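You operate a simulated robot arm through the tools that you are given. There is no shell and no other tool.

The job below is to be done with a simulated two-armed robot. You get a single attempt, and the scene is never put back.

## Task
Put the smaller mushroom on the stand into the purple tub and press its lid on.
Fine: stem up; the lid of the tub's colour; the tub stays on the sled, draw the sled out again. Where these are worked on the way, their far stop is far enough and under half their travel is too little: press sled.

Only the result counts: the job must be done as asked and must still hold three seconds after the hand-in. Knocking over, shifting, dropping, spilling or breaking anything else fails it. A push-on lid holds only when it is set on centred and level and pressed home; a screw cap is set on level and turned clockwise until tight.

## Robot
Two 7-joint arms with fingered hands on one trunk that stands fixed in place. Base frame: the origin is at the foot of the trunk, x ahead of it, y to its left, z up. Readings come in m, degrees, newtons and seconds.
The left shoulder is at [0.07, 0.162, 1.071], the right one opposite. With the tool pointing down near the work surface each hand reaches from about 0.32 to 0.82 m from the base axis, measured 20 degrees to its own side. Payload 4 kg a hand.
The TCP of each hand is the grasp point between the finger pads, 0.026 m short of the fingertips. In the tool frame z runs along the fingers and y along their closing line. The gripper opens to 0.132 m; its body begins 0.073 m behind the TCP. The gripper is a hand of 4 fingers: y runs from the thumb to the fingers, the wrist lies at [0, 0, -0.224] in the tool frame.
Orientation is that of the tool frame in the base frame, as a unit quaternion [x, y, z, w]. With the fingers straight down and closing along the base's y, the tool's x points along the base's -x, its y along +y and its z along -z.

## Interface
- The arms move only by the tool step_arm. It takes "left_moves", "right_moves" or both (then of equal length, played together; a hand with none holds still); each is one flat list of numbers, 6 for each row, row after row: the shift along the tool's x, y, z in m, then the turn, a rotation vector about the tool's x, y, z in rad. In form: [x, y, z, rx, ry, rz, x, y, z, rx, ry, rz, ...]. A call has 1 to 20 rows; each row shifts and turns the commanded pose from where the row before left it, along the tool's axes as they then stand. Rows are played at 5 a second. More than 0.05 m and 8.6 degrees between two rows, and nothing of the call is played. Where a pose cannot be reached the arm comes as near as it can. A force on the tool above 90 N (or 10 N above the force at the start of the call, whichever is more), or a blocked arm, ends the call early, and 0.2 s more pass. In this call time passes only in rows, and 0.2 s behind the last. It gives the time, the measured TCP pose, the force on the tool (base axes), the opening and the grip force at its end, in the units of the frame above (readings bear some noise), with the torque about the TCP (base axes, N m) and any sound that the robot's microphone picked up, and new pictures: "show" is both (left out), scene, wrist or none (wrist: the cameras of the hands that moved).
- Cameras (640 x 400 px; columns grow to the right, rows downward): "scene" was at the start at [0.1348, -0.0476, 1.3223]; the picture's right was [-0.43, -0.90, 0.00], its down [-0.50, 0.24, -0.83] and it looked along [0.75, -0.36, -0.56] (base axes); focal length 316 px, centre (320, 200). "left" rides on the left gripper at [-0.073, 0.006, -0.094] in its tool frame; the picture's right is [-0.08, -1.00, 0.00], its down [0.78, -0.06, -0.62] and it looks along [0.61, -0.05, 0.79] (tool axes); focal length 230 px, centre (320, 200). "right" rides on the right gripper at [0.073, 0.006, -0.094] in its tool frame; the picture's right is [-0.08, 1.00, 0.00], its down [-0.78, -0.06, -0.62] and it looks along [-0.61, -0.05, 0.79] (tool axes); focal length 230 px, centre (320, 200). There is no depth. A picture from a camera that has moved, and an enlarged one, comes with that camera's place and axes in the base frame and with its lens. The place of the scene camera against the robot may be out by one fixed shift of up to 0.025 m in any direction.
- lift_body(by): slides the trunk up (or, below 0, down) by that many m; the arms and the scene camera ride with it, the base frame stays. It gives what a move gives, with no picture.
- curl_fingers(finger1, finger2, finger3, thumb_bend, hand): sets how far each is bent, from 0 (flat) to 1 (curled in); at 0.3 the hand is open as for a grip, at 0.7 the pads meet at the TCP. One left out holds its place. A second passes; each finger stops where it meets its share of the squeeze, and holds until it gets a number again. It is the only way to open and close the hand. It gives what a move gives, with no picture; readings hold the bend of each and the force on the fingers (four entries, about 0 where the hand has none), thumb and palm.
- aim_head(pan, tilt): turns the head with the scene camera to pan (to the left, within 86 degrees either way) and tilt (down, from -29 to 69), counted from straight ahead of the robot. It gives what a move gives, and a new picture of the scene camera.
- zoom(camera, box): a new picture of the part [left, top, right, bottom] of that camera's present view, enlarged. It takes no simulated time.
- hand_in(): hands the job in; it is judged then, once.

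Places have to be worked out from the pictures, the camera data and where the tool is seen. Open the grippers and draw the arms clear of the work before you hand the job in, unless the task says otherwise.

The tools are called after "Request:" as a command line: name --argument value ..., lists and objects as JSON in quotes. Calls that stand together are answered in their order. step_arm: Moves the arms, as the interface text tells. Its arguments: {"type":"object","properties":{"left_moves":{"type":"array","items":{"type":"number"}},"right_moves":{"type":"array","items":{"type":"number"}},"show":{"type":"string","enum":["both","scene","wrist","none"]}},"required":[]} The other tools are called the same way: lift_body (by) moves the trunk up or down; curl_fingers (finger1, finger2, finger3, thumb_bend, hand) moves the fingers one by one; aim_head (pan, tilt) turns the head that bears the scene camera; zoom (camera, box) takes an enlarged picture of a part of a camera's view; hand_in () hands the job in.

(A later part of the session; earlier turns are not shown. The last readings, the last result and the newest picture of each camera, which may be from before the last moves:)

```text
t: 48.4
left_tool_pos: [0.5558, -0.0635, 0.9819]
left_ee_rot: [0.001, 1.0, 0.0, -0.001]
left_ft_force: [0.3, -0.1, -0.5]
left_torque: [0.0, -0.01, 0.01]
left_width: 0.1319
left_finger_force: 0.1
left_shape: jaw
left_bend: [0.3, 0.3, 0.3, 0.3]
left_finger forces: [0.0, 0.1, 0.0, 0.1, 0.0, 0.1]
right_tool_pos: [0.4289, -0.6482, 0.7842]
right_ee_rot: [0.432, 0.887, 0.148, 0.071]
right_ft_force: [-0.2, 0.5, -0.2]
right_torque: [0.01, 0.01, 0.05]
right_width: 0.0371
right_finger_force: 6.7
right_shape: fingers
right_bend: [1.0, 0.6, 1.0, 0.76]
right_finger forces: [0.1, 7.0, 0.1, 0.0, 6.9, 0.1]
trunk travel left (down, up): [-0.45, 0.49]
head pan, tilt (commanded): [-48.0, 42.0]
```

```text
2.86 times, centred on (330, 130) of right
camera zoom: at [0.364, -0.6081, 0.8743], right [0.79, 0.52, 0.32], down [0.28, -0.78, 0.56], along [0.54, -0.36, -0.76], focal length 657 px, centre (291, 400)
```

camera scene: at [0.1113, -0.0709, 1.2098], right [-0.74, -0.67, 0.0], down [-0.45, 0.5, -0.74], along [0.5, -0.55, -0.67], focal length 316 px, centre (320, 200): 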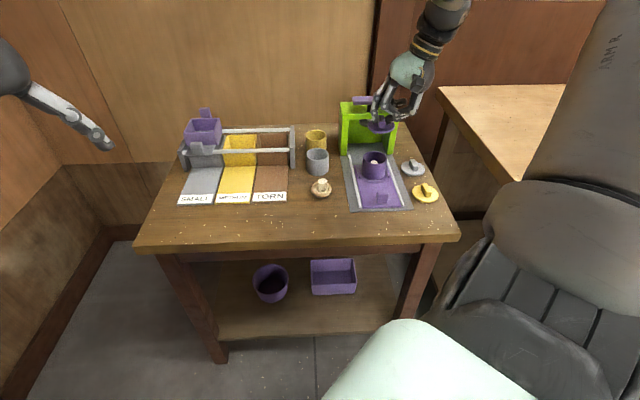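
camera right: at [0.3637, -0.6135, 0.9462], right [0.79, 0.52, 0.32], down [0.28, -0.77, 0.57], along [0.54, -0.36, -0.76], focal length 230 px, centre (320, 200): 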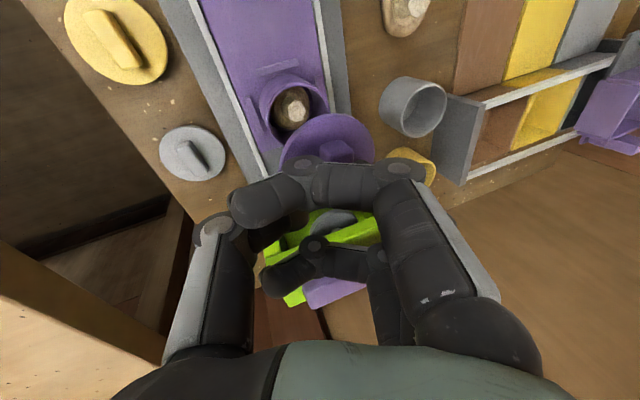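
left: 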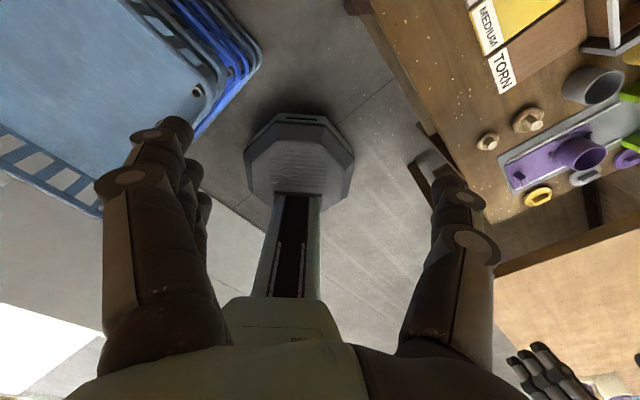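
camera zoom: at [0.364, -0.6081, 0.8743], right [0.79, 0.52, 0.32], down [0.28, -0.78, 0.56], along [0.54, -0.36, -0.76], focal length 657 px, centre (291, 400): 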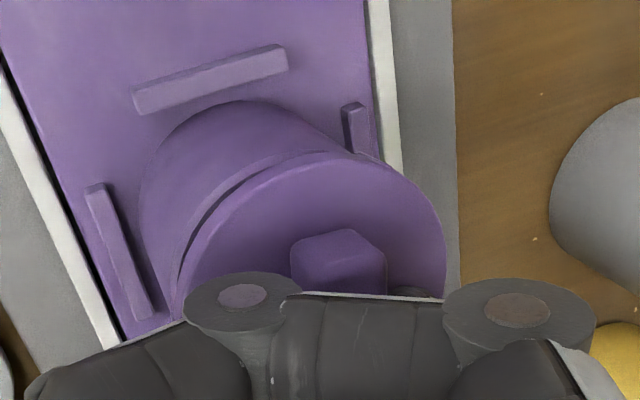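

Now within ~1.5 mm. I nudge 1 mm left and lower in 2–3 mm steps until contact shows in the force.

Request:
step_arm --right_moves '[0, -0.0001, 0.0032, 0, 0, 0, 0, -0.001, 0.0028, 0, 0, 0]' --show "none"

Request:
step_arm --right_moves '[0, -0.0006, 0.0019, 0, 0, 0]' --show "none"

Request:
zoom --camera "scene" --box '[350, 125, 400, 185]'

Request:
zoom --camera "right" --box '[240, 60, 420, 200]'

```text
t: 49.0
left_tool_pos: [0.5562, -0.0619, 0.9826]
left_ee_rot: [0.0, 1.0, 0.001, 0.0]
left_ft_force: [0.3, -0.4, -0.1]
left_torque: [-0.01, 0.03, 0.02]
left_width: 0.1317
left_finger_force: 0.0
left_shape: jaw
left_bend: [0.3, 0.3, 0.3, 0.3]
left_finger forces: [0.0, 0.0, 0.1, 0.0, 0.0, 0.0]
right_tool_pos: [0.4301, -0.6488, 0.7766]
right_ee_rot: [0.432, 0.887, 0.146, 0.071]
right_ft_force: [-0.5, 0.2, 0.5]
right_torque: [-0.01, -0.01, 0.02]
right_width: 0.0371
right_finger_force: 6.9
right_shape: fingers
right_bend: [1.0, 0.6, 1.0, 0.76]
right_finger forces: [0.0, 6.8, 0.0, 0.1, 6.9, 0.0]
trunk travel left (down, up): [-0.45, 0.49]
head pan, tilt (commanded): [-48.0, 42.0]
```

```text
t: 49.4
left_tool_pos: [0.5554, -0.0632, 0.9817]
left_ee_rot: [0.0, 1.0, 0.0, 0.001]
left_ft_force: [0.4, 0.7, 0.2]
left_torque: [-0.01, 0.06, -0.03]
left_width: 0.132
left_finger_force: 0.1
left_shape: jaw
left_bend: [0.3, 0.3, 0.3, 0.3]
left_finger forces: [0.0, 0.0, 0.0, 0.0, 0.0, 0.1]
right_tool_pos: [0.4302, -0.6482, 0.7762]
right_ee_rot: [0.432, 0.887, 0.147, 0.071]
right_ft_force: [0.3, -0.5, -0.9]
right_torque: [0.01, -0.01, -0.01]
right_width: 0.0373
right_finger_force: 6.8
right_shape: fingers
right_bend: [1.0, 0.6, 1.0, 0.76]
right_finger forces: [0.1, 6.9, 0.1, 0.1, 6.8, 0.0]
trunk travel left (down, up): [-0.45, 0.49]
head pan, tilt (commanded): [-48.0, 42.0]
```

```text
6.67 times, centred on (375, 155) of scene
camera zoom: at [0.111, -0.0714, 1.2098], right [-0.74, -0.67, 0.0], down [-0.45, 0.5, -0.74], along [0.5, -0.55, -0.67], focal length 2104 px, centre (-47, 500)
```

zoom: 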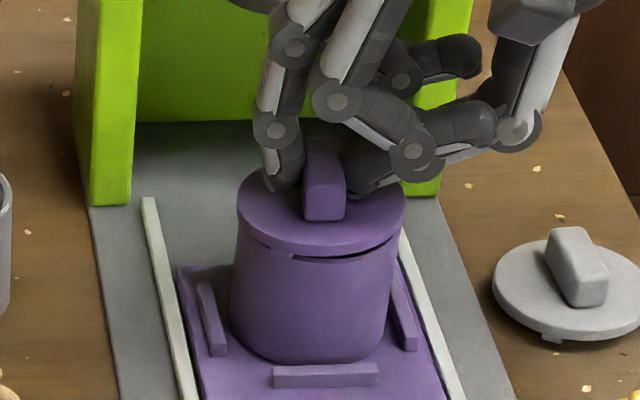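

```text
2.86 times, centred on (330, 130) of right
camera zoom: at [0.365, -0.6078, 0.8667], right [0.79, 0.52, 0.32], down [0.28, -0.78, 0.56], along [0.54, -0.36, -0.76], focal length 657 px, centre (291, 400)
```

zoom: 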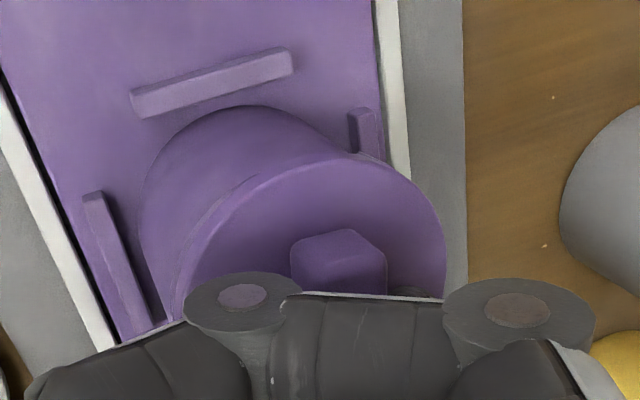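

Aligned on the axis now. I keep lowering in small steps and watch for contact.

Request:
step_arm --right_moves '[0, -0.0006, 0.0019, 0, 0, 0, 0, -0.0006, 0.0019, 0, 0, 0]' --show "none"

Request:
step_arm --right_moves '[0, -0.0006, 0.0019, 0, 0, 0]' --show "none"

Request:
zoom --camera "scene" --box '[355, 135, 395, 185]'

```text
t: 50.0
left_tool_pos: [0.5544, -0.0634, 0.9812]
left_ee_rot: [0.0, 1.0, 0.0, 0.0]
left_ft_force: [0.4, 0.2, -0.2]
left_torque: [-0.02, -0.03, -0.03]
left_width: 0.1317
left_finger_force: 0.0
left_shape: jaw
left_bend: [0.3, 0.3, 0.3, 0.3]
left_finger forces: [0.0, 0.0, 0.1, 0.1, 0.0, 0.0]
right_tool_pos: [0.4304, -0.6484, 0.7731]
right_ee_rot: [0.432, 0.887, 0.147, 0.072]
right_ft_force: [-0.5, -0.8, 4.8]
right_torque: [0.08, -0.08, -0.01]
right_width: 0.0371
right_finger_force: 6.8
right_shape: fingers
right_bend: [1.0, 0.61, 1.0, 0.76]
right_finger forces: [0.0, 6.3, 0.0, 0.1, 7.5, 0.0]
trunk travel left (down, up): [-0.45, 0.49]
head pan, tilt (commanded): [-48.0, 42.0]
```

```text
t: 50.4
left_tool_pos: [0.5544, -0.0626, 0.9827]
left_ee_rot: [-0.001, 1.0, 0.0, 0.001]
left_ft_force: [-0.2, 0.4, 0.5]
left_torque: [-0.03, 0.02, -0.03]
left_width: 0.1318
left_finger_force: 0.0
left_shape: jaw
left_bend: [0.3, 0.3, 0.3, 0.3]
left_finger forces: [0.1, 0.0, 0.0, 0.0, 0.0, 0.0]
right_tool_pos: [0.4284, -0.6487, 0.7716]
right_ee_rot: [0.432, 0.887, 0.146, 0.073]
right_ft_force: [-2.1, -2.0, 8.9]
right_torque: [0.11, -0.15, -0.05]
right_width: 0.0369
right_finger_force: 8.4
right_shape: fingers
right_bend: [1.0, 0.61, 1.0, 0.77]
right_finger forces: [0.0, 8.0, 0.0, 0.1, 8.7, 0.0]
trunk travel left (down, up): [-0.45, 0.49]
head pan, tilt (commanded): [-48.0, 42.0]
```

```text
8.00 times, centred on (375, 160) of scene
camera zoom: at [0.1098, -0.0705, 1.2101], right [-0.74, -0.67, 0.0], down [-0.45, 0.5, -0.74], along [0.5, -0.55, -0.67], focal length 2525 px, centre (-120, 520)
```

zoom: 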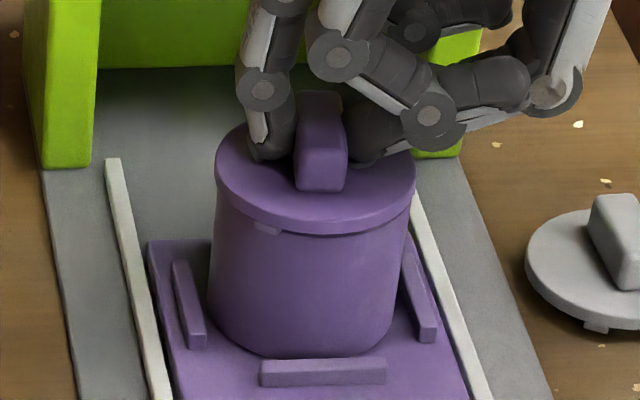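

The lid is seated on the rim (9 N contact, level). I ease off slightly and open the pinch.

Request:
step_arm --right_moves '[0, 0.0005, -0.0015, 0, 0, 0]' --show "none"

Request:
curl_fingers --hand "right" --finger2 0.58 --thumb_bend 0.72

Request:
zoom --camera "scene" --box '[355, 135, 395, 185]'

```text
t: 50.8
left_tool_pos: [0.5549, -0.0627, 0.9814]
left_ee_rot: [0.0, 1.0, 0.0, 0.0]
left_ft_force: [-0.3, 0.1, 0.6]
left_torque: [-0.02, 0.01, -0.01]
left_width: 0.1316
left_finger_force: 0.0
left_shape: jaw
left_bend: [0.3, 0.3, 0.3, 0.3]
left_finger forces: [0.0, 0.0, 0.0, 0.0, 0.1, 0.0]
right_tool_pos: [0.4294, -0.649, 0.7713]
right_ee_rot: [0.432, 0.887, 0.147, 0.071]
right_ft_force: [-1.0, -1.4, 5.3]
right_torque: [0.08, -0.12, -0.01]
right_width: 0.0372
right_finger_force: 7.6
right_shape: fingers
right_bend: [1.0, 0.61, 1.0, 0.77]
right_finger forces: [0.0, 6.8, 0.0, 0.0, 7.9, 0.1]
trunk travel left (down, up): [-0.45, 0.49]
head pan, tilt (commanded): [-48.0, 42.0]
```

```text
t: 51.8
left_tool_pos: [0.5553, -0.0618, 0.9823]
left_ee_rot: [0.001, 1.0, 0.0, 0.0]
left_ft_force: [-0.9, 0.4, 0.3]
left_torque: [-0.02, -0.04, 0.02]
left_width: 0.1317
left_finger_force: 0.0
left_shape: jaw
left_bend: [0.3, 0.3, 0.3, 0.3]
left_finger forces: [0.0, 0.1, 0.1, 0.0, 0.0, 0.1]
right_tool_pos: [0.4311, -0.6492, 0.7715]
right_ee_rot: [0.431, 0.887, 0.147, 0.072]
right_ft_force: [-1.0, -0.9, 5.1]
right_torque: [0.0, -0.02, -0.01]
right_width: 0.0378
right_finger_force: 3.0
right_shape: fingers
right_bend: [1.0, 0.57, 1.0, 0.74]
right_finger forces: [0.0, 0.1, 0.0, 0.0, 6.0, 0.0]
trunk travel left (down, up): [-0.45, 0.49]
head pan, tilt (commanded): [-48.0, 42.0]
```

```text
8.00 times, centred on (375, 160) of scene
camera zoom: at [0.1103, -0.0707, 1.2099], right [-0.74, -0.67, 0.0], down [-0.45, 0.5, -0.74], along [0.5, -0.55, -0.67], focal length 2525 px, centre (-120, 520)
```

zoom: 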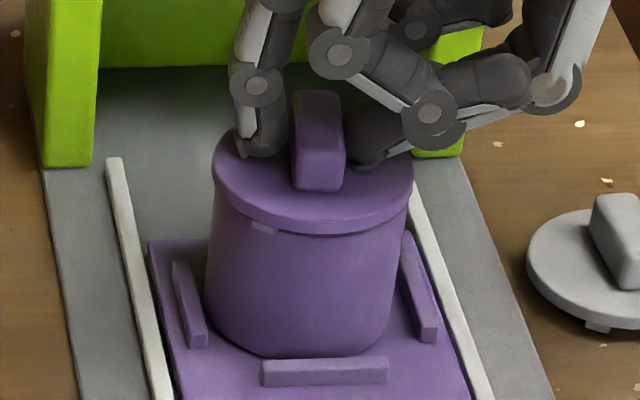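

The finger is free, but the thumb tip presses on the lid. I rise 5 mm to relieve it, then check.

Request:
step_arm --right_moves '[0, 0.0008, -0.0024, 0, 0, 0, 0, 0.0008, -0.0024, 0, 0, 0]' --show "none"

Request:
zoom --camera "scene" --box '[355, 135, 395, 185]'

```text
t: 52.4
left_tool_pos: [0.5548, -0.0627, 0.9805]
left_ee_rot: [-0.001, 1.0, 0.0, 0.0]
left_ft_force: [-0.1, -0.7, 0.7]
left_torque: [-0.01, 0.03, -0.01]
left_width: 0.132
left_finger_force: 0.0
left_shape: jaw
left_bend: [0.3, 0.3, 0.3, 0.3]
left_finger forces: [0.0, 0.0, 0.0, 0.0, 0.0, 0.0]
right_tool_pos: [0.43, -0.649, 0.7758]
right_ee_rot: [0.432, 0.887, 0.146, 0.071]
right_ft_force: [0.3, -0.5, 0.7]
right_torque: [0.05, -0.03, 0.02]
right_width: 0.0383
right_finger_force: 0.3
right_shape: fingers
right_bend: [1.0, 0.57, 1.0, 0.72]
right_finger forces: [0.1, 0.1, 0.0, 0.0, 0.2, 0.0]
trunk travel left (down, up): [-0.45, 0.49]
head pan, tilt (commanded): [-48.0, 42.0]
```

```text
8.00 times, centred on (375, 160) of scene
camera zoom: at [0.1109, -0.0712, 1.2098], right [-0.74, -0.67, 0.0], down [-0.45, 0.5, -0.74], along [0.5, -0.55, -0.67], focal length 2525 px, centre (-120, 520)
```

zoom: 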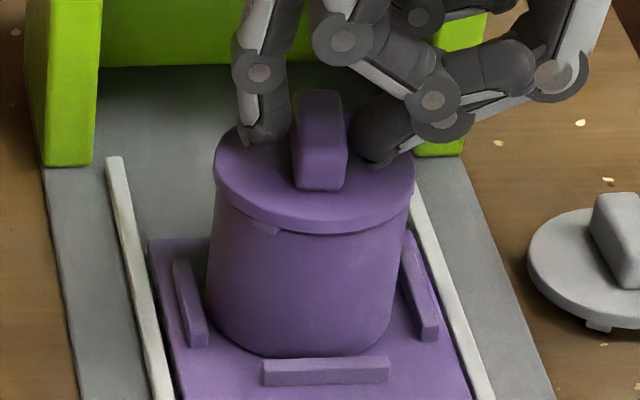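

Free now. I raise the hand straight up and away.

Request:
step_arm --right_moves '[0, 0.0032, -0.0095, 0, 0, 0, 0, 0.0097, -0.0284, 0, 0, 0, 0, 0.0097, -0.0284, 0, 0, 0, 0.03, 0, 0, 0, 0, 0, 0.04, 0, 0, 0, 0, 0]' --show "none"

Request:
zoom --camera "scene" --box '[330, 80, 420, 200]'

Request:
zoom --camera "right" --box '[200, 20, 440, 220]'

```text
t: 53.6
left_tool_pos: [0.5551, -0.0626, 0.9824]
left_ee_rot: [0.0, 1.0, 0.0, 0.0]
left_ft_force: [0.0, 0.0, 0.1]
left_torque: [-0.03, -0.01, 0.0]
left_width: 0.1319
left_finger_force: 0.1
left_shape: jaw
left_bend: [0.3, 0.3, 0.3, 0.3]
left_finger forces: [0.1, 0.0, 0.0, 0.0, 0.0, 0.1]
right_tool_pos: [0.3863, -0.5934, 0.8478]
right_ee_rot: [0.432, 0.887, 0.146, 0.072]
right_ft_force: [-0.3, 0.5, 0.0]
right_torque: [-0.03, -0.01, -0.02]
right_width: 0.0384
right_finger_force: 0.0
right_shape: fingers
right_bend: [1.0, 0.57, 1.0, 0.72]
right_finger forces: [0.0, 0.0, 0.0, 0.0, 0.0, 0.0]
trunk travel left (down, up): [-0.45, 0.49]
head pan, tilt (commanded): [-48.0, 42.0]
```

```text
3.33 times, centred on (375, 140) of scene
camera zoom: at [0.1099, -0.0706, 1.21], right [-0.74, -0.67, 0.0], down [-0.45, 0.5, -0.74], along [0.5, -0.55, -0.67], focal length 1052 px, centre (137, 400)
```

zoom: 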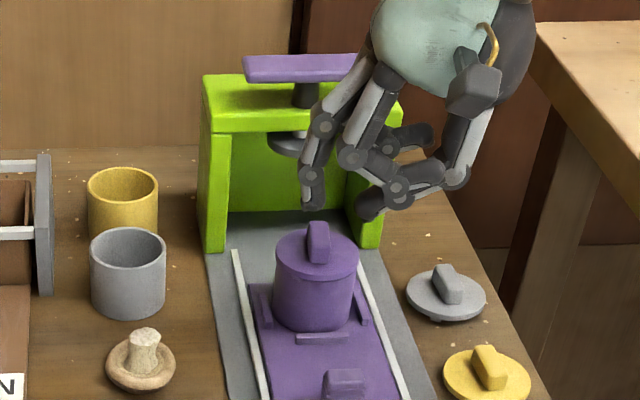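

```text
2.00 times, centred on (320, 120) of right
camera zoom: at [0.3205, -0.5522, 0.9387], right [0.79, 0.52, 0.32], down [0.28, -0.78, 0.57], along [0.54, -0.36, -0.76], focal length 460 px, centre (320, 360)
```

zoom: 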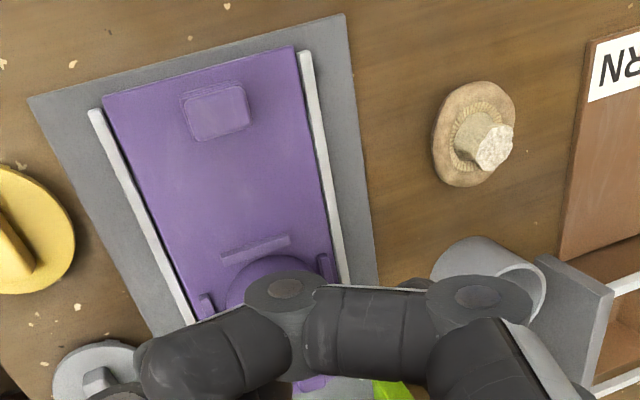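

The lid rests on the tub by itself. Next I straighten the hand (undo lean, yaw back to the table's axis) and prepare to grip the sled's knob.

Request:
step_arm --right_moves '[0, 0, 0, 0.109, 0, 0, 0, 0, 0, 0.109, 0, 0, 0, 0, 0, 0.11, 0, 0, 0, 0, 0, 0, 0, -0.119]' --show "none"

Request:
zoom --camera "right" --box '[200, 0, 440, 160]'

Request:
zoom --camera "scene" --box '[340, 130, 420, 220]'

```text
t: 54.6
left_tool_pos: [0.5546, -0.0629, 0.9821]
left_ee_rot: [-0.001, 1.0, 0.0, 0.0]
left_ft_force: [-0.4, -1.0, 0.1]
left_torque: [-0.02, 0.0, -0.01]
left_width: 0.1318
left_finger_force: 0.0
left_shape: jaw
left_bend: [0.3, 0.3, 0.3, 0.3]
left_finger forces: [0.0, 0.0, 0.0, 0.0, 0.1, 0.0]
right_tool_pos: [0.3869, -0.5945, 0.8467]
right_ee_rot: [0.383, 0.924, -0.001, -0.001]
right_ft_force: [0.0, 0.0, 1.1]
right_torque: [0.04, 0.0, 0.0]
right_width: 0.0384
right_finger_force: 0.2
right_shape: fingers
right_bend: [1.0, 0.57, 1.0, 0.72]
right_finger forces: [0.1, 0.0, 0.1, 0.0, 0.1, 0.0]
trunk travel left (down, up): [-0.45, 0.49]
head pan, tilt (commanded): [-48.0, 42.0]
```

```text
2.50 times, centred on (320, 80) of right
camera zoom: at [0.3379, -0.5396, 0.9411], right [0.76, 0.65, 0.0], down [0.51, -0.6, 0.62], along [0.4, -0.47, -0.79], focal length 575 px, centre (320, 500)
```

zoom: 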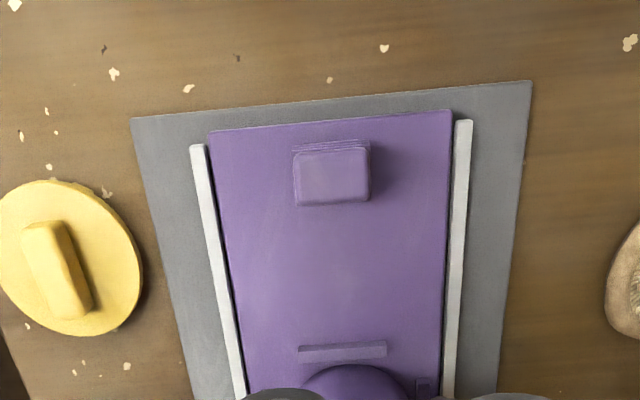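

```text
4.44 times, centred on (380, 175) of scene
camera zoom: at [0.1103, -0.0716, 1.2099], right [-0.74, -0.67, 0.0], down [-0.45, 0.5, -0.74], along [0.5, -0.55, -0.67], focal length 1403 px, centre (53, 311)
```

zoom: 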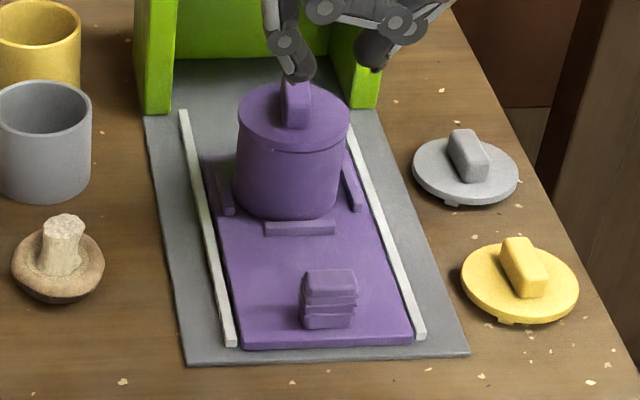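

Knob centre ≈(U 0.141, V 0.656), 27 mm wide, top z≈0.709. I set a symmetric pinch opening and move above it, then descend.

Request:
curl_fingers --hand "right" --finger2 0.55 --thumb_bend 0.55

Request:
step_arm --right_moves '[0.0378, 0.0067, 0, 0, 0, 0, 0, 0, 0.035, 0, 0, 0, 0, 0, 0.035, 0, 0, 0]' --show "none"

Request:
zoom --camera "right" --box '[220, 60, 420, 200]'

Request:
zoom --camera "scene" --box '[340, 130, 420, 220]'

```text
t: 55.6
left_tool_pos: [0.5553, -0.0628, 0.9806]
left_ee_rot: [0.0, 1.0, 0.0, 0.0]
left_ft_force: [0.2, 0.1, 1.2]
left_torque: [0.02, -0.02, -0.05]
left_width: 0.1318
left_finger_force: 0.2
left_shape: jaw
left_bend: [0.3, 0.3, 0.3, 0.3]
left_finger forces: [0.0, 0.1, 0.0, 0.1, 0.0, 0.0]
right_tool_pos: [0.3853, -0.5944, 0.8479]
right_ee_rot: [0.383, 0.924, 0.0, 0.0]
right_ft_force: [0.0, 0.9, 0.0]
right_torque: [0.0, 0.0, 0.02]
right_width: 0.0449
right_finger_force: 0.1
right_shape: fingers
right_bend: [1.0, 0.55, 1.0, 0.55]
right_finger forces: [0.1, 0.0, 0.0, 0.0, 0.0, 0.1]
trunk travel left (down, up): [-0.45, 0.49]
head pan, tilt (commanded): [-48.0, 42.0]
```

```text
t: 56.4
left_tool_pos: [0.5554, -0.0623, 0.9824]
left_ee_rot: [0.0, 1.0, 0.0, 0.0]
left_ft_force: [-0.4, -0.5, 0.3]
left_torque: [-0.03, 0.0, -0.02]
left_width: 0.1318
left_finger_force: 0.0
left_shape: jaw
left_bend: [0.3, 0.3, 0.3, 0.3]
left_finger forces: [0.1, 0.0, 0.0, 0.0, 0.0, 0.0]
right_tool_pos: [0.3628, -0.5628, 0.7789]
right_ee_rot: [0.384, 0.924, -0.001, 0.0]
right_ft_force: [-0.2, -0.3, 1.0]
right_torque: [0.0, 0.0, 0.02]
right_width: 0.045
right_finger_force: 0.0
right_shape: fingers
right_bend: [1.0, 0.55, 1.0, 0.55]
right_finger forces: [0.1, 0.1, 0.1, 0.1, 0.0, 0.0]
trunk travel left (down, up): [-0.45, 0.49]
head pan, tilt (commanded): [-48.0, 42.0]
```

```text
2.86 times, centred on (320, 130) of right
camera zoom: at [0.3142, -0.5083, 0.8724], right [0.76, 0.65, 0.0], down [0.51, -0.6, 0.62], along [0.4, -0.47, -0.79], focal length 657 px, centre (320, 400)
```

zoom: 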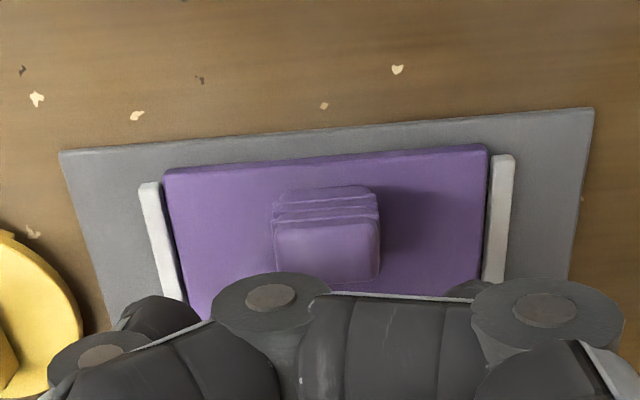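

```text
4.44 times, centred on (380, 175) of scene
camera zoom: at [0.1107, -0.0714, 1.2099], right [-0.74, -0.67, 0.0], down [-0.45, 0.5, -0.74], along [0.5, -0.55, -0.67], focal length 1403 px, centre (53, 311)
```

zoom: 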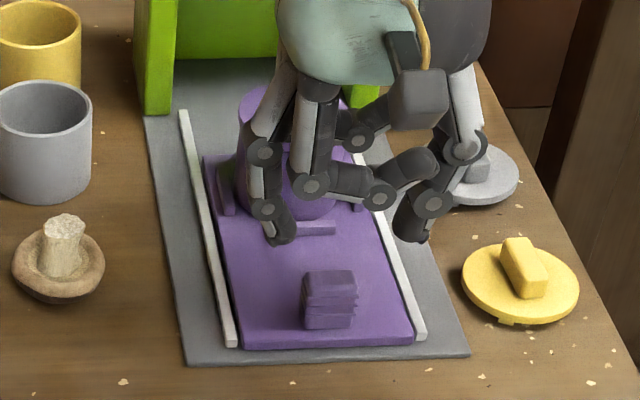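

Aligned within 2 mm. I shift 1.5 mm and descend onto the knob.

Request:
step_arm --right_moves '[-0.0015, 0.0015, 0.02, 0, 0, 0, 0, 0, 0.02, 0, 0, 0, 0, 0, 0.013, 0, 0, 0]' --show "none"

Request:
zoom --camera "scene" --box '[350, 160, 410, 220]'

```text
t: 57.2
left_tool_pos: [0.555, -0.0626, 0.9821]
left_ee_rot: [0.001, 1.0, 0.0, -0.001]
left_ft_force: [-0.2, 0.0, 0.1]
left_torque: [0.03, -0.02, 0.01]
left_width: 0.1317
left_finger_force: 0.1
left_shape: jaw
left_bend: [0.3, 0.3, 0.3, 0.3]
left_finger forces: [0.1, 0.0, 0.1, 0.1, 0.1, 0.0]
right_tool_pos: [0.3668, -0.5619, 0.7249]
right_ee_rot: [0.384, 0.924, 0.0, 0.001]
right_ft_force: [-0.1, -0.2, 2.4]
right_torque: [-0.08, 0.05, -0.03]
right_width: 0.0447
right_finger_force: 0.9
right_shape: fingers
right_bend: [1.0, 0.55, 1.0, 0.55]
right_finger forces: [0.1, 0.0, 0.0, 0.0, 2.4, 0.0]
trunk travel left (down, up): [-0.45, 0.49]
head pan, tilt (commanded): [-48.0, 42.0]
```

```text
6.67 times, centred on (380, 190) of scene
camera zoom: at [0.1107, -0.0709, 1.21], right [-0.74, -0.67, 0.0], down [-0.45, 0.5, -0.74], along [0.5, -0.55, -0.67], focal length 2104 px, centre (-80, 267)
```

zoom: 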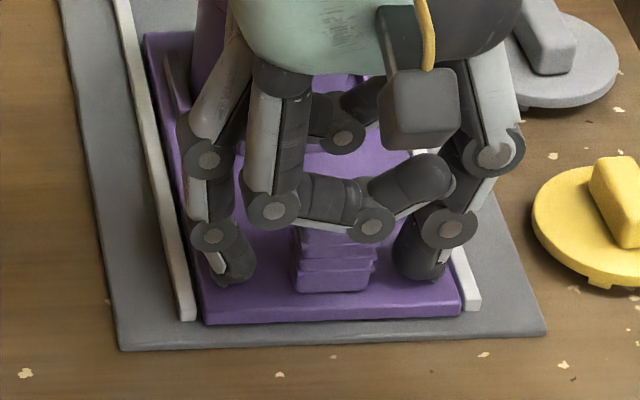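

The thumb tip touches the sled top. I rise 2.5 mm, shift 3 mm right to centre, and close on the knob.

Request:
step_arm --right_moves '[0, -0.003, -0.0025, 0, 0, 0]' --show "none"

Request:
curl_fingers --hand "right" --finger2 0.72 --thumb_bend 0.68

Request:
zoom --camera "scene" --box '[350, 160, 410, 220]'

```text
t: 57.6
left_tool_pos: [0.555, -0.0627, 0.9817]
left_ee_rot: [0.0, 1.0, 0.0, 0.0]
left_ft_force: [0.3, 0.2, 0.2]
left_torque: [0.02, 0.03, -0.02]
left_width: 0.1318
left_finger_force: 0.2
left_shape: jaw
left_bend: [0.3, 0.3, 0.3, 0.3]
left_finger forces: [0.0, 0.0, 0.0, 0.1, 0.0, 0.0]
right_tool_pos: [0.3635, -0.564, 0.7268]
right_ee_rot: [0.383, 0.924, -0.001, -0.001]
right_ft_force: [0.3, 0.6, 0.4]
right_torque: [-0.02, 0.0, 0.01]
right_width: 0.0446
right_finger_force: 0.0
right_shape: fingers
right_bend: [1.0, 0.55, 1.0, 0.55]
right_finger forces: [0.1, 0.0, 0.0, 0.0, 0.1, 0.0]
trunk travel left (down, up): [-0.45, 0.49]
head pan, tilt (commanded): [-48.0, 42.0]
```

```text
t: 58.6
left_tool_pos: [0.5557, -0.063, 0.9813]
left_ee_rot: [0.0, 1.0, 0.0, 0.0]
left_ft_force: [0.0, -0.5, 0.1]
left_torque: [-0.01, -0.01, 0.0]
left_width: 0.1319
left_finger_force: 0.0
left_shape: jaw
left_bend: [0.3, 0.3, 0.3, 0.3]
left_finger forces: [0.0, 0.0, 0.0, 0.0, 0.0, 0.1]
right_tool_pos: [0.3647, -0.5636, 0.7269]
right_ee_rot: [0.383, 0.924, -0.001, 0.0]
right_ft_force: [1.6, 1.6, -3.0]
right_torque: [0.02, -0.01, 0.02]
right_width: 0.0406
right_finger_force: 6.5
right_shape: fingers
right_bend: [1.0, 0.64, 1.0, 0.66]
right_finger forces: [0.1, 7.7, 0.0, 0.0, 5.4, 0.0]
trunk travel left (down, up): [-0.45, 0.49]
head pan, tilt (commanded): [-48.0, 42.0]
```

```text
6.67 times, centred on (380, 190) of scene
camera zoom: at [0.1112, -0.0713, 1.2098], right [-0.74, -0.67, 0.0], down [-0.45, 0.5, -0.74], along [0.5, -0.55, -0.67], focal length 2104 px, centre (-80, 267)
```

zoom: 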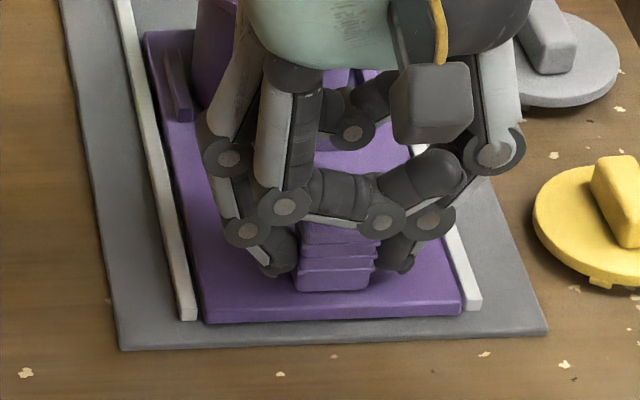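

Knob gripped. I push the sled forward slowly ~5.5 cm first and check.

Request:
step_arm --right_moves '[-0.004, 0, 0, 0, 0, 0, -0.008, 0, 0, 0, 0, 0, -0.008, 0, 0, 0, 0, 0, -0.008, 0, 0, 0, 0, 0, -0.008, 0, 0, 0, 0, 0, -0.008, 0, 0, 0, 0, 0, -0.008, 0, 0, 0, 0, 0, -0.004, 0, 0, 0, 0, 0]' --show "none"

Request:
zoom --camera "scene" --box '[330, 90, 420, 220]'

```text
t: 60.4
left_tool_pos: [0.5555, -0.0634, 0.9822]
left_ee_rot: [0.0, 1.0, 0.0, 0.0]
left_ft_force: [-0.5, -0.4, -0.2]
left_torque: [0.01, -0.02, -0.02]
left_width: 0.1316
left_finger_force: 0.1
left_shape: jaw
left_bend: [0.3, 0.3, 0.3, 0.3]
left_finger forces: [0.0, 0.0, 0.0, 0.0, 0.0, 0.0]
right_tool_pos: [0.4052, -0.6043, 0.7262]
right_ee_rot: [0.384, 0.923, 0.0, 0.0]
right_ft_force: [-0.1, 0.8, -0.3]
right_torque: [0.0, 0.05, 0.0]
right_width: 0.0408
right_finger_force: 6.9
right_shape: fingers
right_bend: [1.0, 0.65, 1.0, 0.66]
right_finger forces: [0.1, 6.9, 0.0, 0.0, 6.6, 0.1]
trunk travel left (down, up): [-0.45, 0.49]
head pan, tilt (commanded): [-48.0, 42.0]
```

```text
3.08 times, centred on (375, 155) of scene
camera zoom: at [0.1109, -0.0714, 1.2098], right [-0.74, -0.67, 0.0], down [-0.45, 0.5, -0.74], along [0.5, -0.55, -0.67], focal length 971 px, centre (151, 338)
```

zoom: 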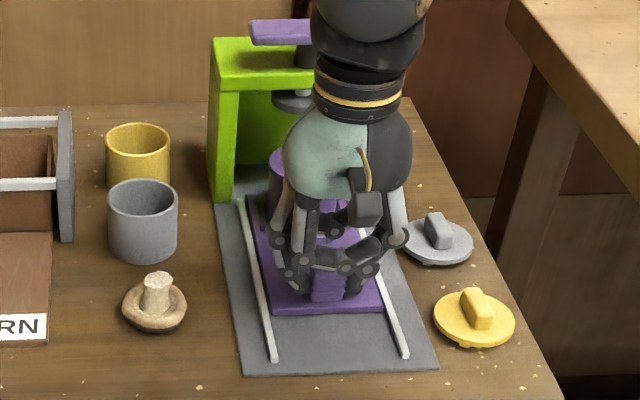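

The sled slides smoothly. I continue towards the far stop.

Request:
step_arm --right_moves '[-0.006, 0, 0, 0, 0, 0, -0.008, 0, 0, 0, 0, 0, -0.008, 0, 0, 0, 0, 0, -0.008, 0, 0, 0, 0, 0, -0.008, 0, 0, 0, 0, 0, -0.006, 0, 0, 0, 0, 0]' --show "none"

Request:
zoom --camera "scene" --box '[330, 90, 420, 220]'

```text
t: 61.8
left_tool_pos: [0.5559, -0.0613, 0.9815]
left_ee_rot: [-0.001, 1.0, 0.0, 0.0]
left_ft_force: [-0.6, 0.2, -0.1]
left_torque: [0.01, 0.03, 0.02]
left_width: 0.1319
left_finger_force: 0.0
left_shape: jaw
left_bend: [0.3, 0.3, 0.3, 0.3]
left_finger forces: [0.0, 0.0, 0.0, 0.0, 0.0, 0.0]
right_tool_pos: [0.4362, -0.6352, 0.7264]
right_ee_rot: [0.384, 0.923, 0.0, 0.0]
right_ft_force: [0.4, 1.4, -1.9]
right_torque: [0.03, 0.0, -0.02]
right_width: 0.0407
right_finger_force: 6.7
right_shape: fingers
right_bend: [1.0, 0.65, 1.0, 0.66]
right_finger forces: [0.1, 7.6, 0.0, 0.0, 5.7, 0.0]
trunk travel left (down, up): [-0.45, 0.49]
head pan, tilt (commanded): [-48.0, 42.0]
```

```text
3.08 times, centred on (375, 155) of scene
camera zoom: at [0.1112, -0.0712, 1.2098], right [-0.74, -0.67, 0.0], down [-0.45, 0.5, -0.74], along [0.5, -0.55, -0.67], focal length 971 px, centre (151, 338)
```

zoom: 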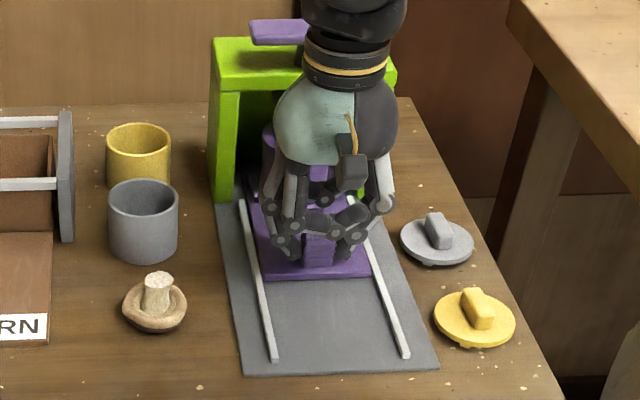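

About 10 cm in; I continue in 4 mm steps until the stop shows in the force.

Request:
step_arm --right_moves '[-0.004, 0, 0, 0, 0, 0, -0.004, 0, 0, 0, 0, 0]' --show "none"

Request:
step_arm --right_moves '[-0.004, 0, 0, 0, 0, 0, -0.004, 0, 0, 0, 0, 0]' --show "none"

```text
t: 62.4
left_tool_pos: [0.556, -0.0615, 0.9824]
left_ee_rot: [-0.001, 1.0, 0.0, 0.0]
left_ft_force: [0.0, -0.6, -0.2]
left_torque: [0.0, 0.01, 0.0]
left_width: 0.1319
left_finger_force: 0.1
left_shape: jaw
left_bend: [0.3, 0.3, 0.3, 0.3]
left_finger forces: [0.0, 0.0, 0.0, 0.0, 0.0, 0.0]
right_tool_pos: [0.4423, -0.6407, 0.7269]
right_ee_rot: [0.384, 0.924, 0.001, 0.0]
right_ft_force: [0.5, 3.3, -1.0]
right_torque: [0.03, 0.0, -0.02]
right_width: 0.0405
right_finger_force: 6.5
right_shape: fingers
right_bend: [1.0, 0.65, 1.0, 0.66]
right_finger forces: [0.1, 8.1, 0.1, 0.0, 5.2, 0.0]
trunk travel left (down, up): [-0.45, 0.49]
head pan, tilt (commanded): [-48.0, 42.0]
```

```text
t: 63.0
left_tool_pos: [0.5549, -0.061, 0.9824]
left_ee_rot: [0.0, 1.0, 0.0, 0.0]
left_ft_force: [-0.2, -0.3, -0.1]
left_torque: [-0.02, 0.02, -0.01]
left_width: 0.132
left_finger_force: 0.1
left_shape: jaw
left_bend: [0.3, 0.3, 0.3, 0.3]
left_finger forces: [0.0, 0.1, 0.0, 0.0, 0.1, 0.0]
right_tool_pos: [0.4479, -0.6452, 0.7256]
right_ee_rot: [0.383, 0.924, 0.001, -0.001]
right_ft_force: [-5.3, 8.5, -0.6]
right_torque: [0.22, 0.11, 0.04]
right_width: 0.0405
right_finger_force: 7.0
right_shape: fingers
right_bend: [1.0, 0.66, 1.0, 0.66]
right_finger forces: [0.0, 8.4, 0.1, 0.0, 5.6, 0.0]
trunk travel left (down, up): [-0.45, 0.49]
head pan, tilt (commanded): [-48.0, 42.0]
```

About 10 N resisting along the sled axis after ~11.7 cm of travel: likely the stop. I check the picture that nothing else is touching.

Request:
zoom --camera "scene" --box '[340, 90, 410, 190]'

Request:
zoom --camera "right" --box '[0, 0, 640, 400]'

```text
4.00 times, centred on (375, 140) of scene
camera zoom: at [0.1103, -0.0702, 1.2099], right [-0.74, -0.67, 0.0], down [-0.45, 0.5, -0.74], along [0.5, -0.55, -0.67], focal length 1262 px, centre (100, 440)
```

zoom: 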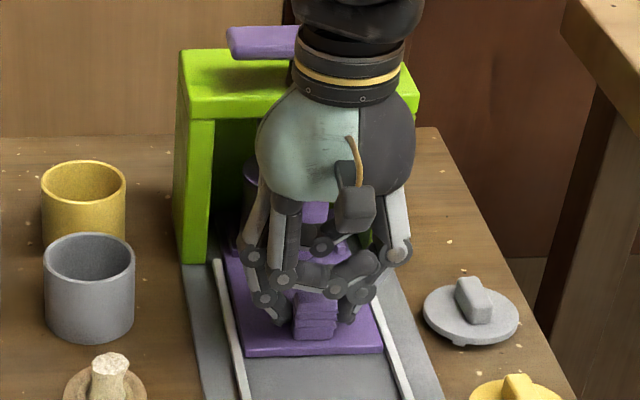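

```text
1.00 times, centred on (320, 200) of right (not enlarged: the box is as wide or as high as the picture)
camera zoom: at [0.3982, -0.5912, 0.8201], right [0.76, 0.65, 0.0], down [0.51, -0.6, 0.62], along [0.4, -0.47, -0.79], focal length 230 px, centre (320, 200)
```

zoom: 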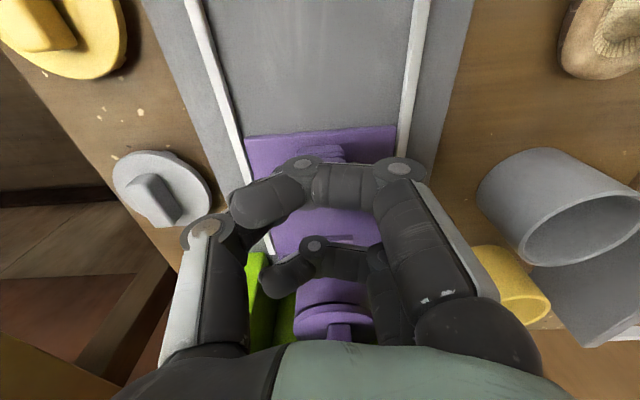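

Request:
step_arm --right_moves '[-0.003, 0, 0, 0, 0, 0]' --show "none"

Request:
zoom --camera "right" --box '[220, 80, 440, 240]'

```text
t: 63.4
left_tool_pos: [0.5565, -0.0636, 0.9814]
left_ee_rot: [0.0, 1.0, 0.0, 0.0]
left_ft_force: [-0.4, -0.7, -0.1]
left_torque: [0.0, -0.01, 0.01]
left_width: 0.1319
left_finger_force: 0.1
left_shape: jaw
left_bend: [0.3, 0.3, 0.3, 0.3]
left_finger forces: [0.1, 0.1, 0.0, 0.1, 0.0, 0.0]
right_tool_pos: [0.4503, -0.6505, 0.7271]
right_ee_rot: [0.384, 0.923, -0.001, 0.0]
right_ft_force: [-0.1, -1.6, 0.8]
right_torque: [-0.01, -0.01, 0.01]
right_width: 0.0401
right_finger_force: 0.9
right_shape: fingers
right_bend: [1.0, 0.72, 1.0, 0.67]
right_finger forces: [0.0, 0.1, 0.1, 0.0, 1.4, 0.0]
trunk travel left (down, up): [-0.45, 0.49]
head pan, tilt (commanded): [-48.0, 42.0]
```

```text
2.50 times, centred on (330, 160) of right
camera zoom: at [0.4015, -0.5954, 0.8197], right [0.76, 0.65, 0.0], down [0.51, -0.6, 0.62], along [0.4, -0.47, -0.79], focal length 575 px, centre (295, 300)
```

zoom: 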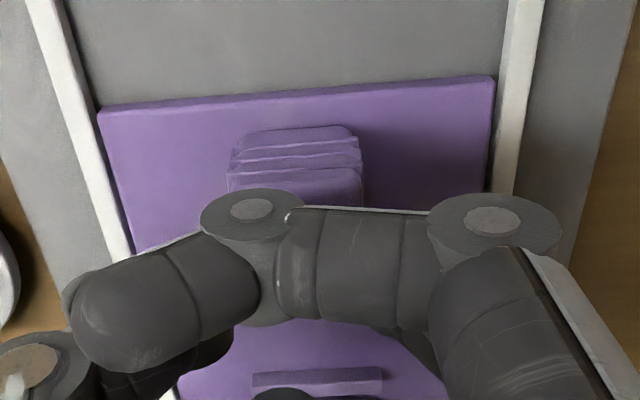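

The pinch slipped over the knob because the sled reached its stop (sled edge travelled ≈10.7 cm, tub now centred under the plunger). I raise the hand straight up and lift the trunk back 10 cm.

Request:
step_arm --right_moves '[0, 0, -0.01, 0, 0, 0, 0, 0, -0.02, 0, 0, 0, 0, 0, -0.03, 0, 0, 0, 0, 0, -0.04, 0, 0, 0]' --show "none"

Request:
lift_body --by 0.1

Request:
curl_fingers --hand "right" --finger1 1.0 --finger2 1.0 --finger3 1.0 --thumb_bend 0.8

Request:
zoom --camera "scene" --box '[310, 60, 430, 220]'

Request:
zoom --camera "right" --box '[0, 0, 640, 400]'

```text
t: 64.4
left_tool_pos: [0.5549, -0.0617, 0.9807]
left_ee_rot: [0.0, 1.0, -0.001, 0.0]
left_ft_force: [-0.3, 0.0, 0.8]
left_torque: [0.0, -0.03, 0.01]
left_width: 0.132
left_finger_force: 0.0
left_shape: jaw
left_bend: [0.3, 0.3, 0.3, 0.3]
left_finger forces: [0.1, 0.0, 0.1, 0.0, 0.1, 0.0]
right_tool_pos: [0.4496, -0.6491, 0.8287]
right_ee_rot: [0.384, 0.923, 0.0, 0.0]
right_ft_force: [0.0, 0.1, -0.2]
right_torque: [-0.01, 0.02, 0.02]
right_width: 0.0396
right_finger_force: 0.2
right_shape: fingers
right_bend: [1.0, 0.72, 1.0, 0.68]
right_finger forces: [0.1, 0.0, 0.0, 0.0, 0.1, 0.0]
trunk travel left (down, up): [-0.45, 0.49]
head pan, tilt (commanded): [-48.0, 42.0]
```

```text
t: 65.7
left_tool_pos: [0.5557, -0.0627, 1.0821]
left_ee_rot: [0.0, 1.0, 0.001, 0.0]
left_ft_force: [0.3, 0.3, -1.2]
left_torque: [-0.02, -0.01, -0.02]
left_width: 0.1317
left_finger_force: 0.1
left_shape: jaw
left_bend: [0.3, 0.3, 0.3, 0.3]
left_finger forces: [0.0, 0.0, 0.1, 0.1, 0.1, 0.0]
right_tool_pos: [0.4506, -0.6501, 0.9267]
right_ee_rot: [0.383, 0.924, 0.0, 0.0]
right_ft_force: [-0.5, -0.1, -0.2]
right_torque: [-0.01, 0.0, 0.01]
right_width: 0.0393
right_finger_force: 0.0
right_shape: fingers
right_bend: [1.0, 0.72, 1.0, 0.68]
right_finger forces: [0.0, 0.0, 0.1, 0.0, 0.0, 0.0]
trunk travel left (down, up): [-0.55, 0.39]
head pan, tilt (commanded): [-48.0, 42.0]
```

```text
t: 66.7
left_tool_pos: [0.5552, -0.0626, 1.0811]
left_ee_rot: [0.0, 1.0, 0.0, 0.001]
left_ft_force: [0.5, 0.0, 0.4]
left_torque: [-0.02, 0.03, 0.03]
left_width: 0.1317
left_finger_force: 0.1
left_shape: jaw
left_bend: [0.3, 0.3, 0.3, 0.3]
left_finger forces: [0.0, 0.0, 0.1, 0.0, 0.0, 0.0]
right_tool_pos: [0.4507, -0.6498, 0.9278]
right_ee_rot: [0.384, 0.923, 0.001, -0.001]
right_ft_force: [-0.4, 0.5, 0.7]
right_torque: [-0.02, -0.01, 0.0]
right_width: 0.0371
right_finger_force: 0.1
right_shape: fingers
right_bend: [1.0, 0.8, 1.0, 0.74]
right_finger forces: [0.0, 0.0, 0.0, 0.0, 0.0, 0.0]
trunk travel left (down, up): [-0.55, 0.39]
head pan, tilt (commanded): [-48.0, 42.0]
```

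```text
2.50 times, centred on (370, 140) of scene
camera zoom: at [0.1109, -0.0713, 1.3098], right [-0.74, -0.67, 0.0], down [-0.45, 0.5, -0.74], along [0.5, -0.55, -0.67], focal length 789 px, centre (195, 350)
```

zoom: 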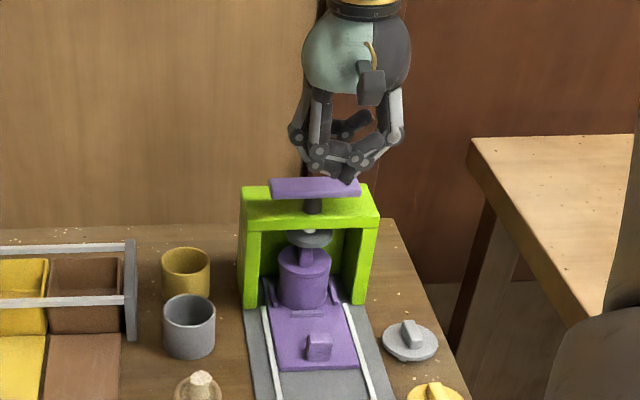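

```text
1.00 times, centred on (320, 200) of right (not enlarged: the box is as wide or as high as the picture)
camera zoom: at [0.4018, -0.5945, 1.021], right [0.76, 0.65, 0.0], down [0.51, -0.6, 0.62], along [0.4, -0.47, -0.79], focal length 230 px, centre (320, 200)
```

zoom: 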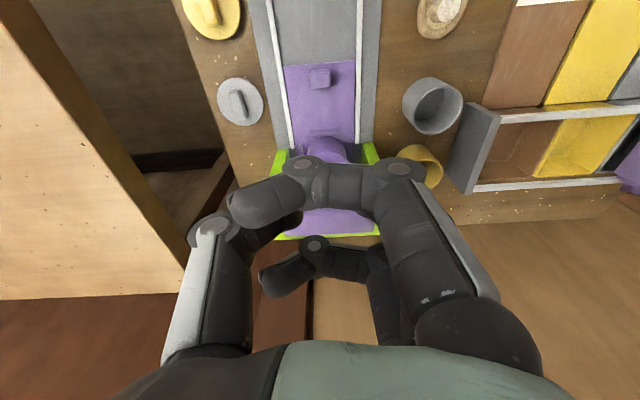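

The sled, tub and lid are under the plunger. I form a fist (fingers fully curled, thumb flat out of the way) and move over the press handle.

Request:
curl_fingers --hand "right" --thumb_bend 0.0

Request:
curl_fingers --hand "right" --finger1 1.0 --finger2 1.0 --finger3 1.0 --thumb_bend 0.0

Request:
step_arm --right_moves '[-0.024, 0.0023, 0, 0, 0, 0, -0.024, 0.0023, 0, 0, 0, 0, -0.024, 0.0022, 0, 0, 0, 0, -0.024, 0.0022, 0, 0, 0, 0]' --show "both"

Request:
zoom --camera "scene" --box '[310, 60, 430, 220]'

```text
t: 67.7
left_tool_pos: [0.5545, -0.0625, 1.0815]
left_ee_rot: [0.0, 1.0, 0.0, -0.001]
left_ft_force: [1.0, 0.9, -0.5]
left_torque: [-0.04, 0.04, 0.0]
left_width: 0.1318
left_finger_force: 0.1
left_shape: jaw
left_bend: [0.3, 0.3, 0.3, 0.3]
left_finger forces: [0.0, 0.0, 0.1, 0.0, 0.0, 0.1]
right_tool_pos: [0.4492, -0.6478, 0.9282]
right_ee_rot: [0.384, 0.923, 0.0, 0.0]
right_ft_force: [-0.7, 0.2, 0.3]
right_torque: [-0.01, -0.03, 0.01]
right_width: 0.0691
right_finger_force: 0.1
right_shape: fingers
right_bend: [1.0, 1.0, 1.0, 0.0]
right_finger forces: [0.1, 0.1, 0.0, 0.0, 0.1, 0.1]
trunk travel left (down, up): [-0.55, 0.39]
head pan, tilt (commanded): [-48.0, 42.0]
```

```text
t: 68.7
left_tool_pos: [0.5555, -0.0627, 1.0811]
left_ee_rot: [-0.001, 1.0, 0.0, 0.0]
left_ft_force: [0.1, 0.7, 0.1]
left_torque: [0.01, 0.0, 0.0]
left_width: 0.1317
left_finger_force: 0.1
left_shape: jaw
left_bend: [0.3, 0.3, 0.3, 0.3]
left_finger forces: [0.0, 0.0, 0.0, 0.0, 0.1, 0.0]
right_tool_pos: [0.451, -0.65, 0.9268]
right_ee_rot: [0.383, 0.924, -0.001, 0.001]
right_ft_force: [-0.4, -0.6, -1.1]
right_torque: [-0.02, -0.02, 0.05]
right_width: 0.0687
right_finger_force: 0.1
right_shape: fingers
right_bend: [1.0, 1.0, 1.0, 0.0]
right_finger forces: [0.1, 0.0, 0.0, 0.0, 0.1, 0.0]
trunk travel left (down, up): [-0.55, 0.39]
head pan, tilt (commanded): [-48.0, 42.0]
```

```text
t: 69.7
left_tool_pos: [0.5556, -0.0631, 1.0795]
left_ee_rot: [0.001, 1.0, 0.0, -0.002]
left_ft_force: [0.1, 0.2, 0.3]
left_torque: [0.01, 0.01, 0.0]
left_width: 0.1317
left_finger_force: 0.1
left_shape: jaw
left_bend: [0.3, 0.3, 0.3, 0.3]
left_finger forces: [0.1, 0.0, 0.0, 0.0, 0.0, 0.0]
right_tool_pos: [0.5261, -0.7099, 0.9273]
right_ee_rot: [0.383, 0.924, -0.001, -0.001]
right_ft_force: [-0.6, 0.2, -0.6]
right_torque: [0.04, 0.0, 0.01]
right_width: 0.0689
right_finger_force: 0.1
right_shape: fingers
right_bend: [1.0, 1.0, 1.0, 0.0]
right_finger forces: [0.1, 0.0, 0.0, 0.0, 0.0, 0.1]
trunk travel left (down, up): [-0.55, 0.39]
head pan, tilt (commanded): [-48.0, 42.0]
camera scene: at [0.1122, -0.0718, 1.3097], right [-0.74, -0.67, 0.0], down [-0.45, 0.5, -0.74], along [0.5, -0.55, -0.67], focal length 316 px, centre (320, 200)
camera right: at [0.4771, -0.656, 1.02], right [0.76, 0.65, 0.0], down [0.51, -0.6, 0.62], along [0.4, -0.47, -0.79], focal length 230 px, centre (320, 200)
```

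scene: 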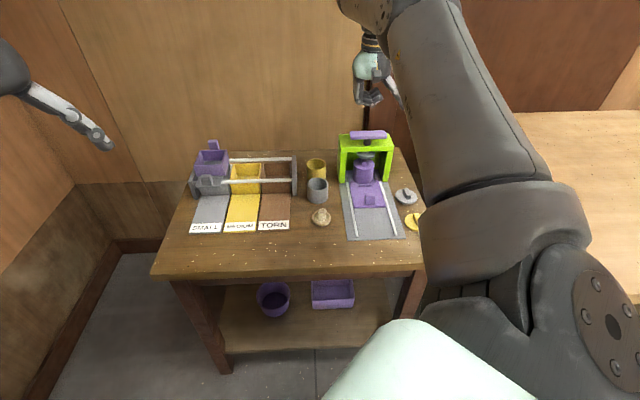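
right: 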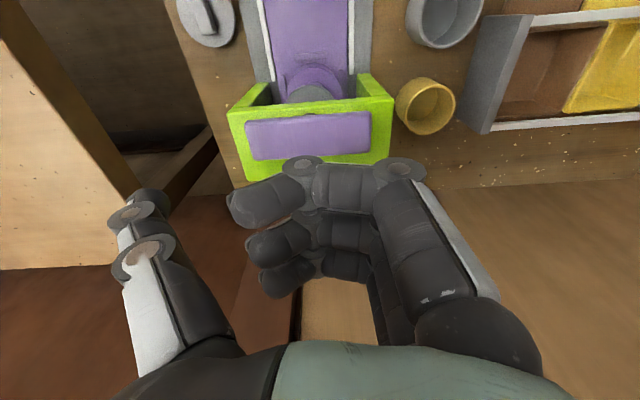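

```text
2.50 times, centred on (370, 140) of scene
camera zoom: at [0.1122, -0.0718, 1.3097], right [-0.74, -0.67, 0.0], down [-0.45, 0.5, -0.74], along [0.5, -0.55, -0.67], focal length 789 px, centre (195, 350)
```

zoom: 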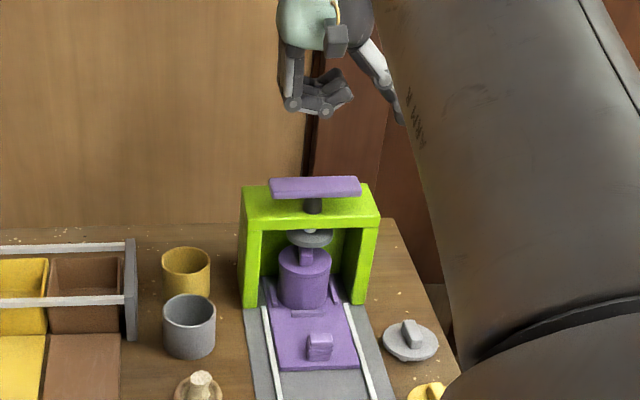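

The fist is over the handle. I zoom on the press to see the gap between plunger disc and lid before pressing.

Request:
zoom --camera "scene" --box '[335, 125, 400, 215]'

```text
4.44 times, centred on (368, 170) of scene
camera zoom: at [0.1122, -0.0718, 1.3097], right [-0.74, -0.67, 0.0], down [-0.45, 0.5, -0.74], along [0.5, -0.55, -0.67], focal length 1403 px, centre (109, 333)
```

zoom: 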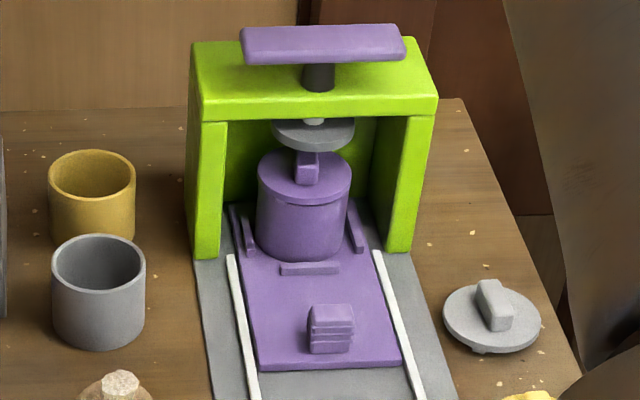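

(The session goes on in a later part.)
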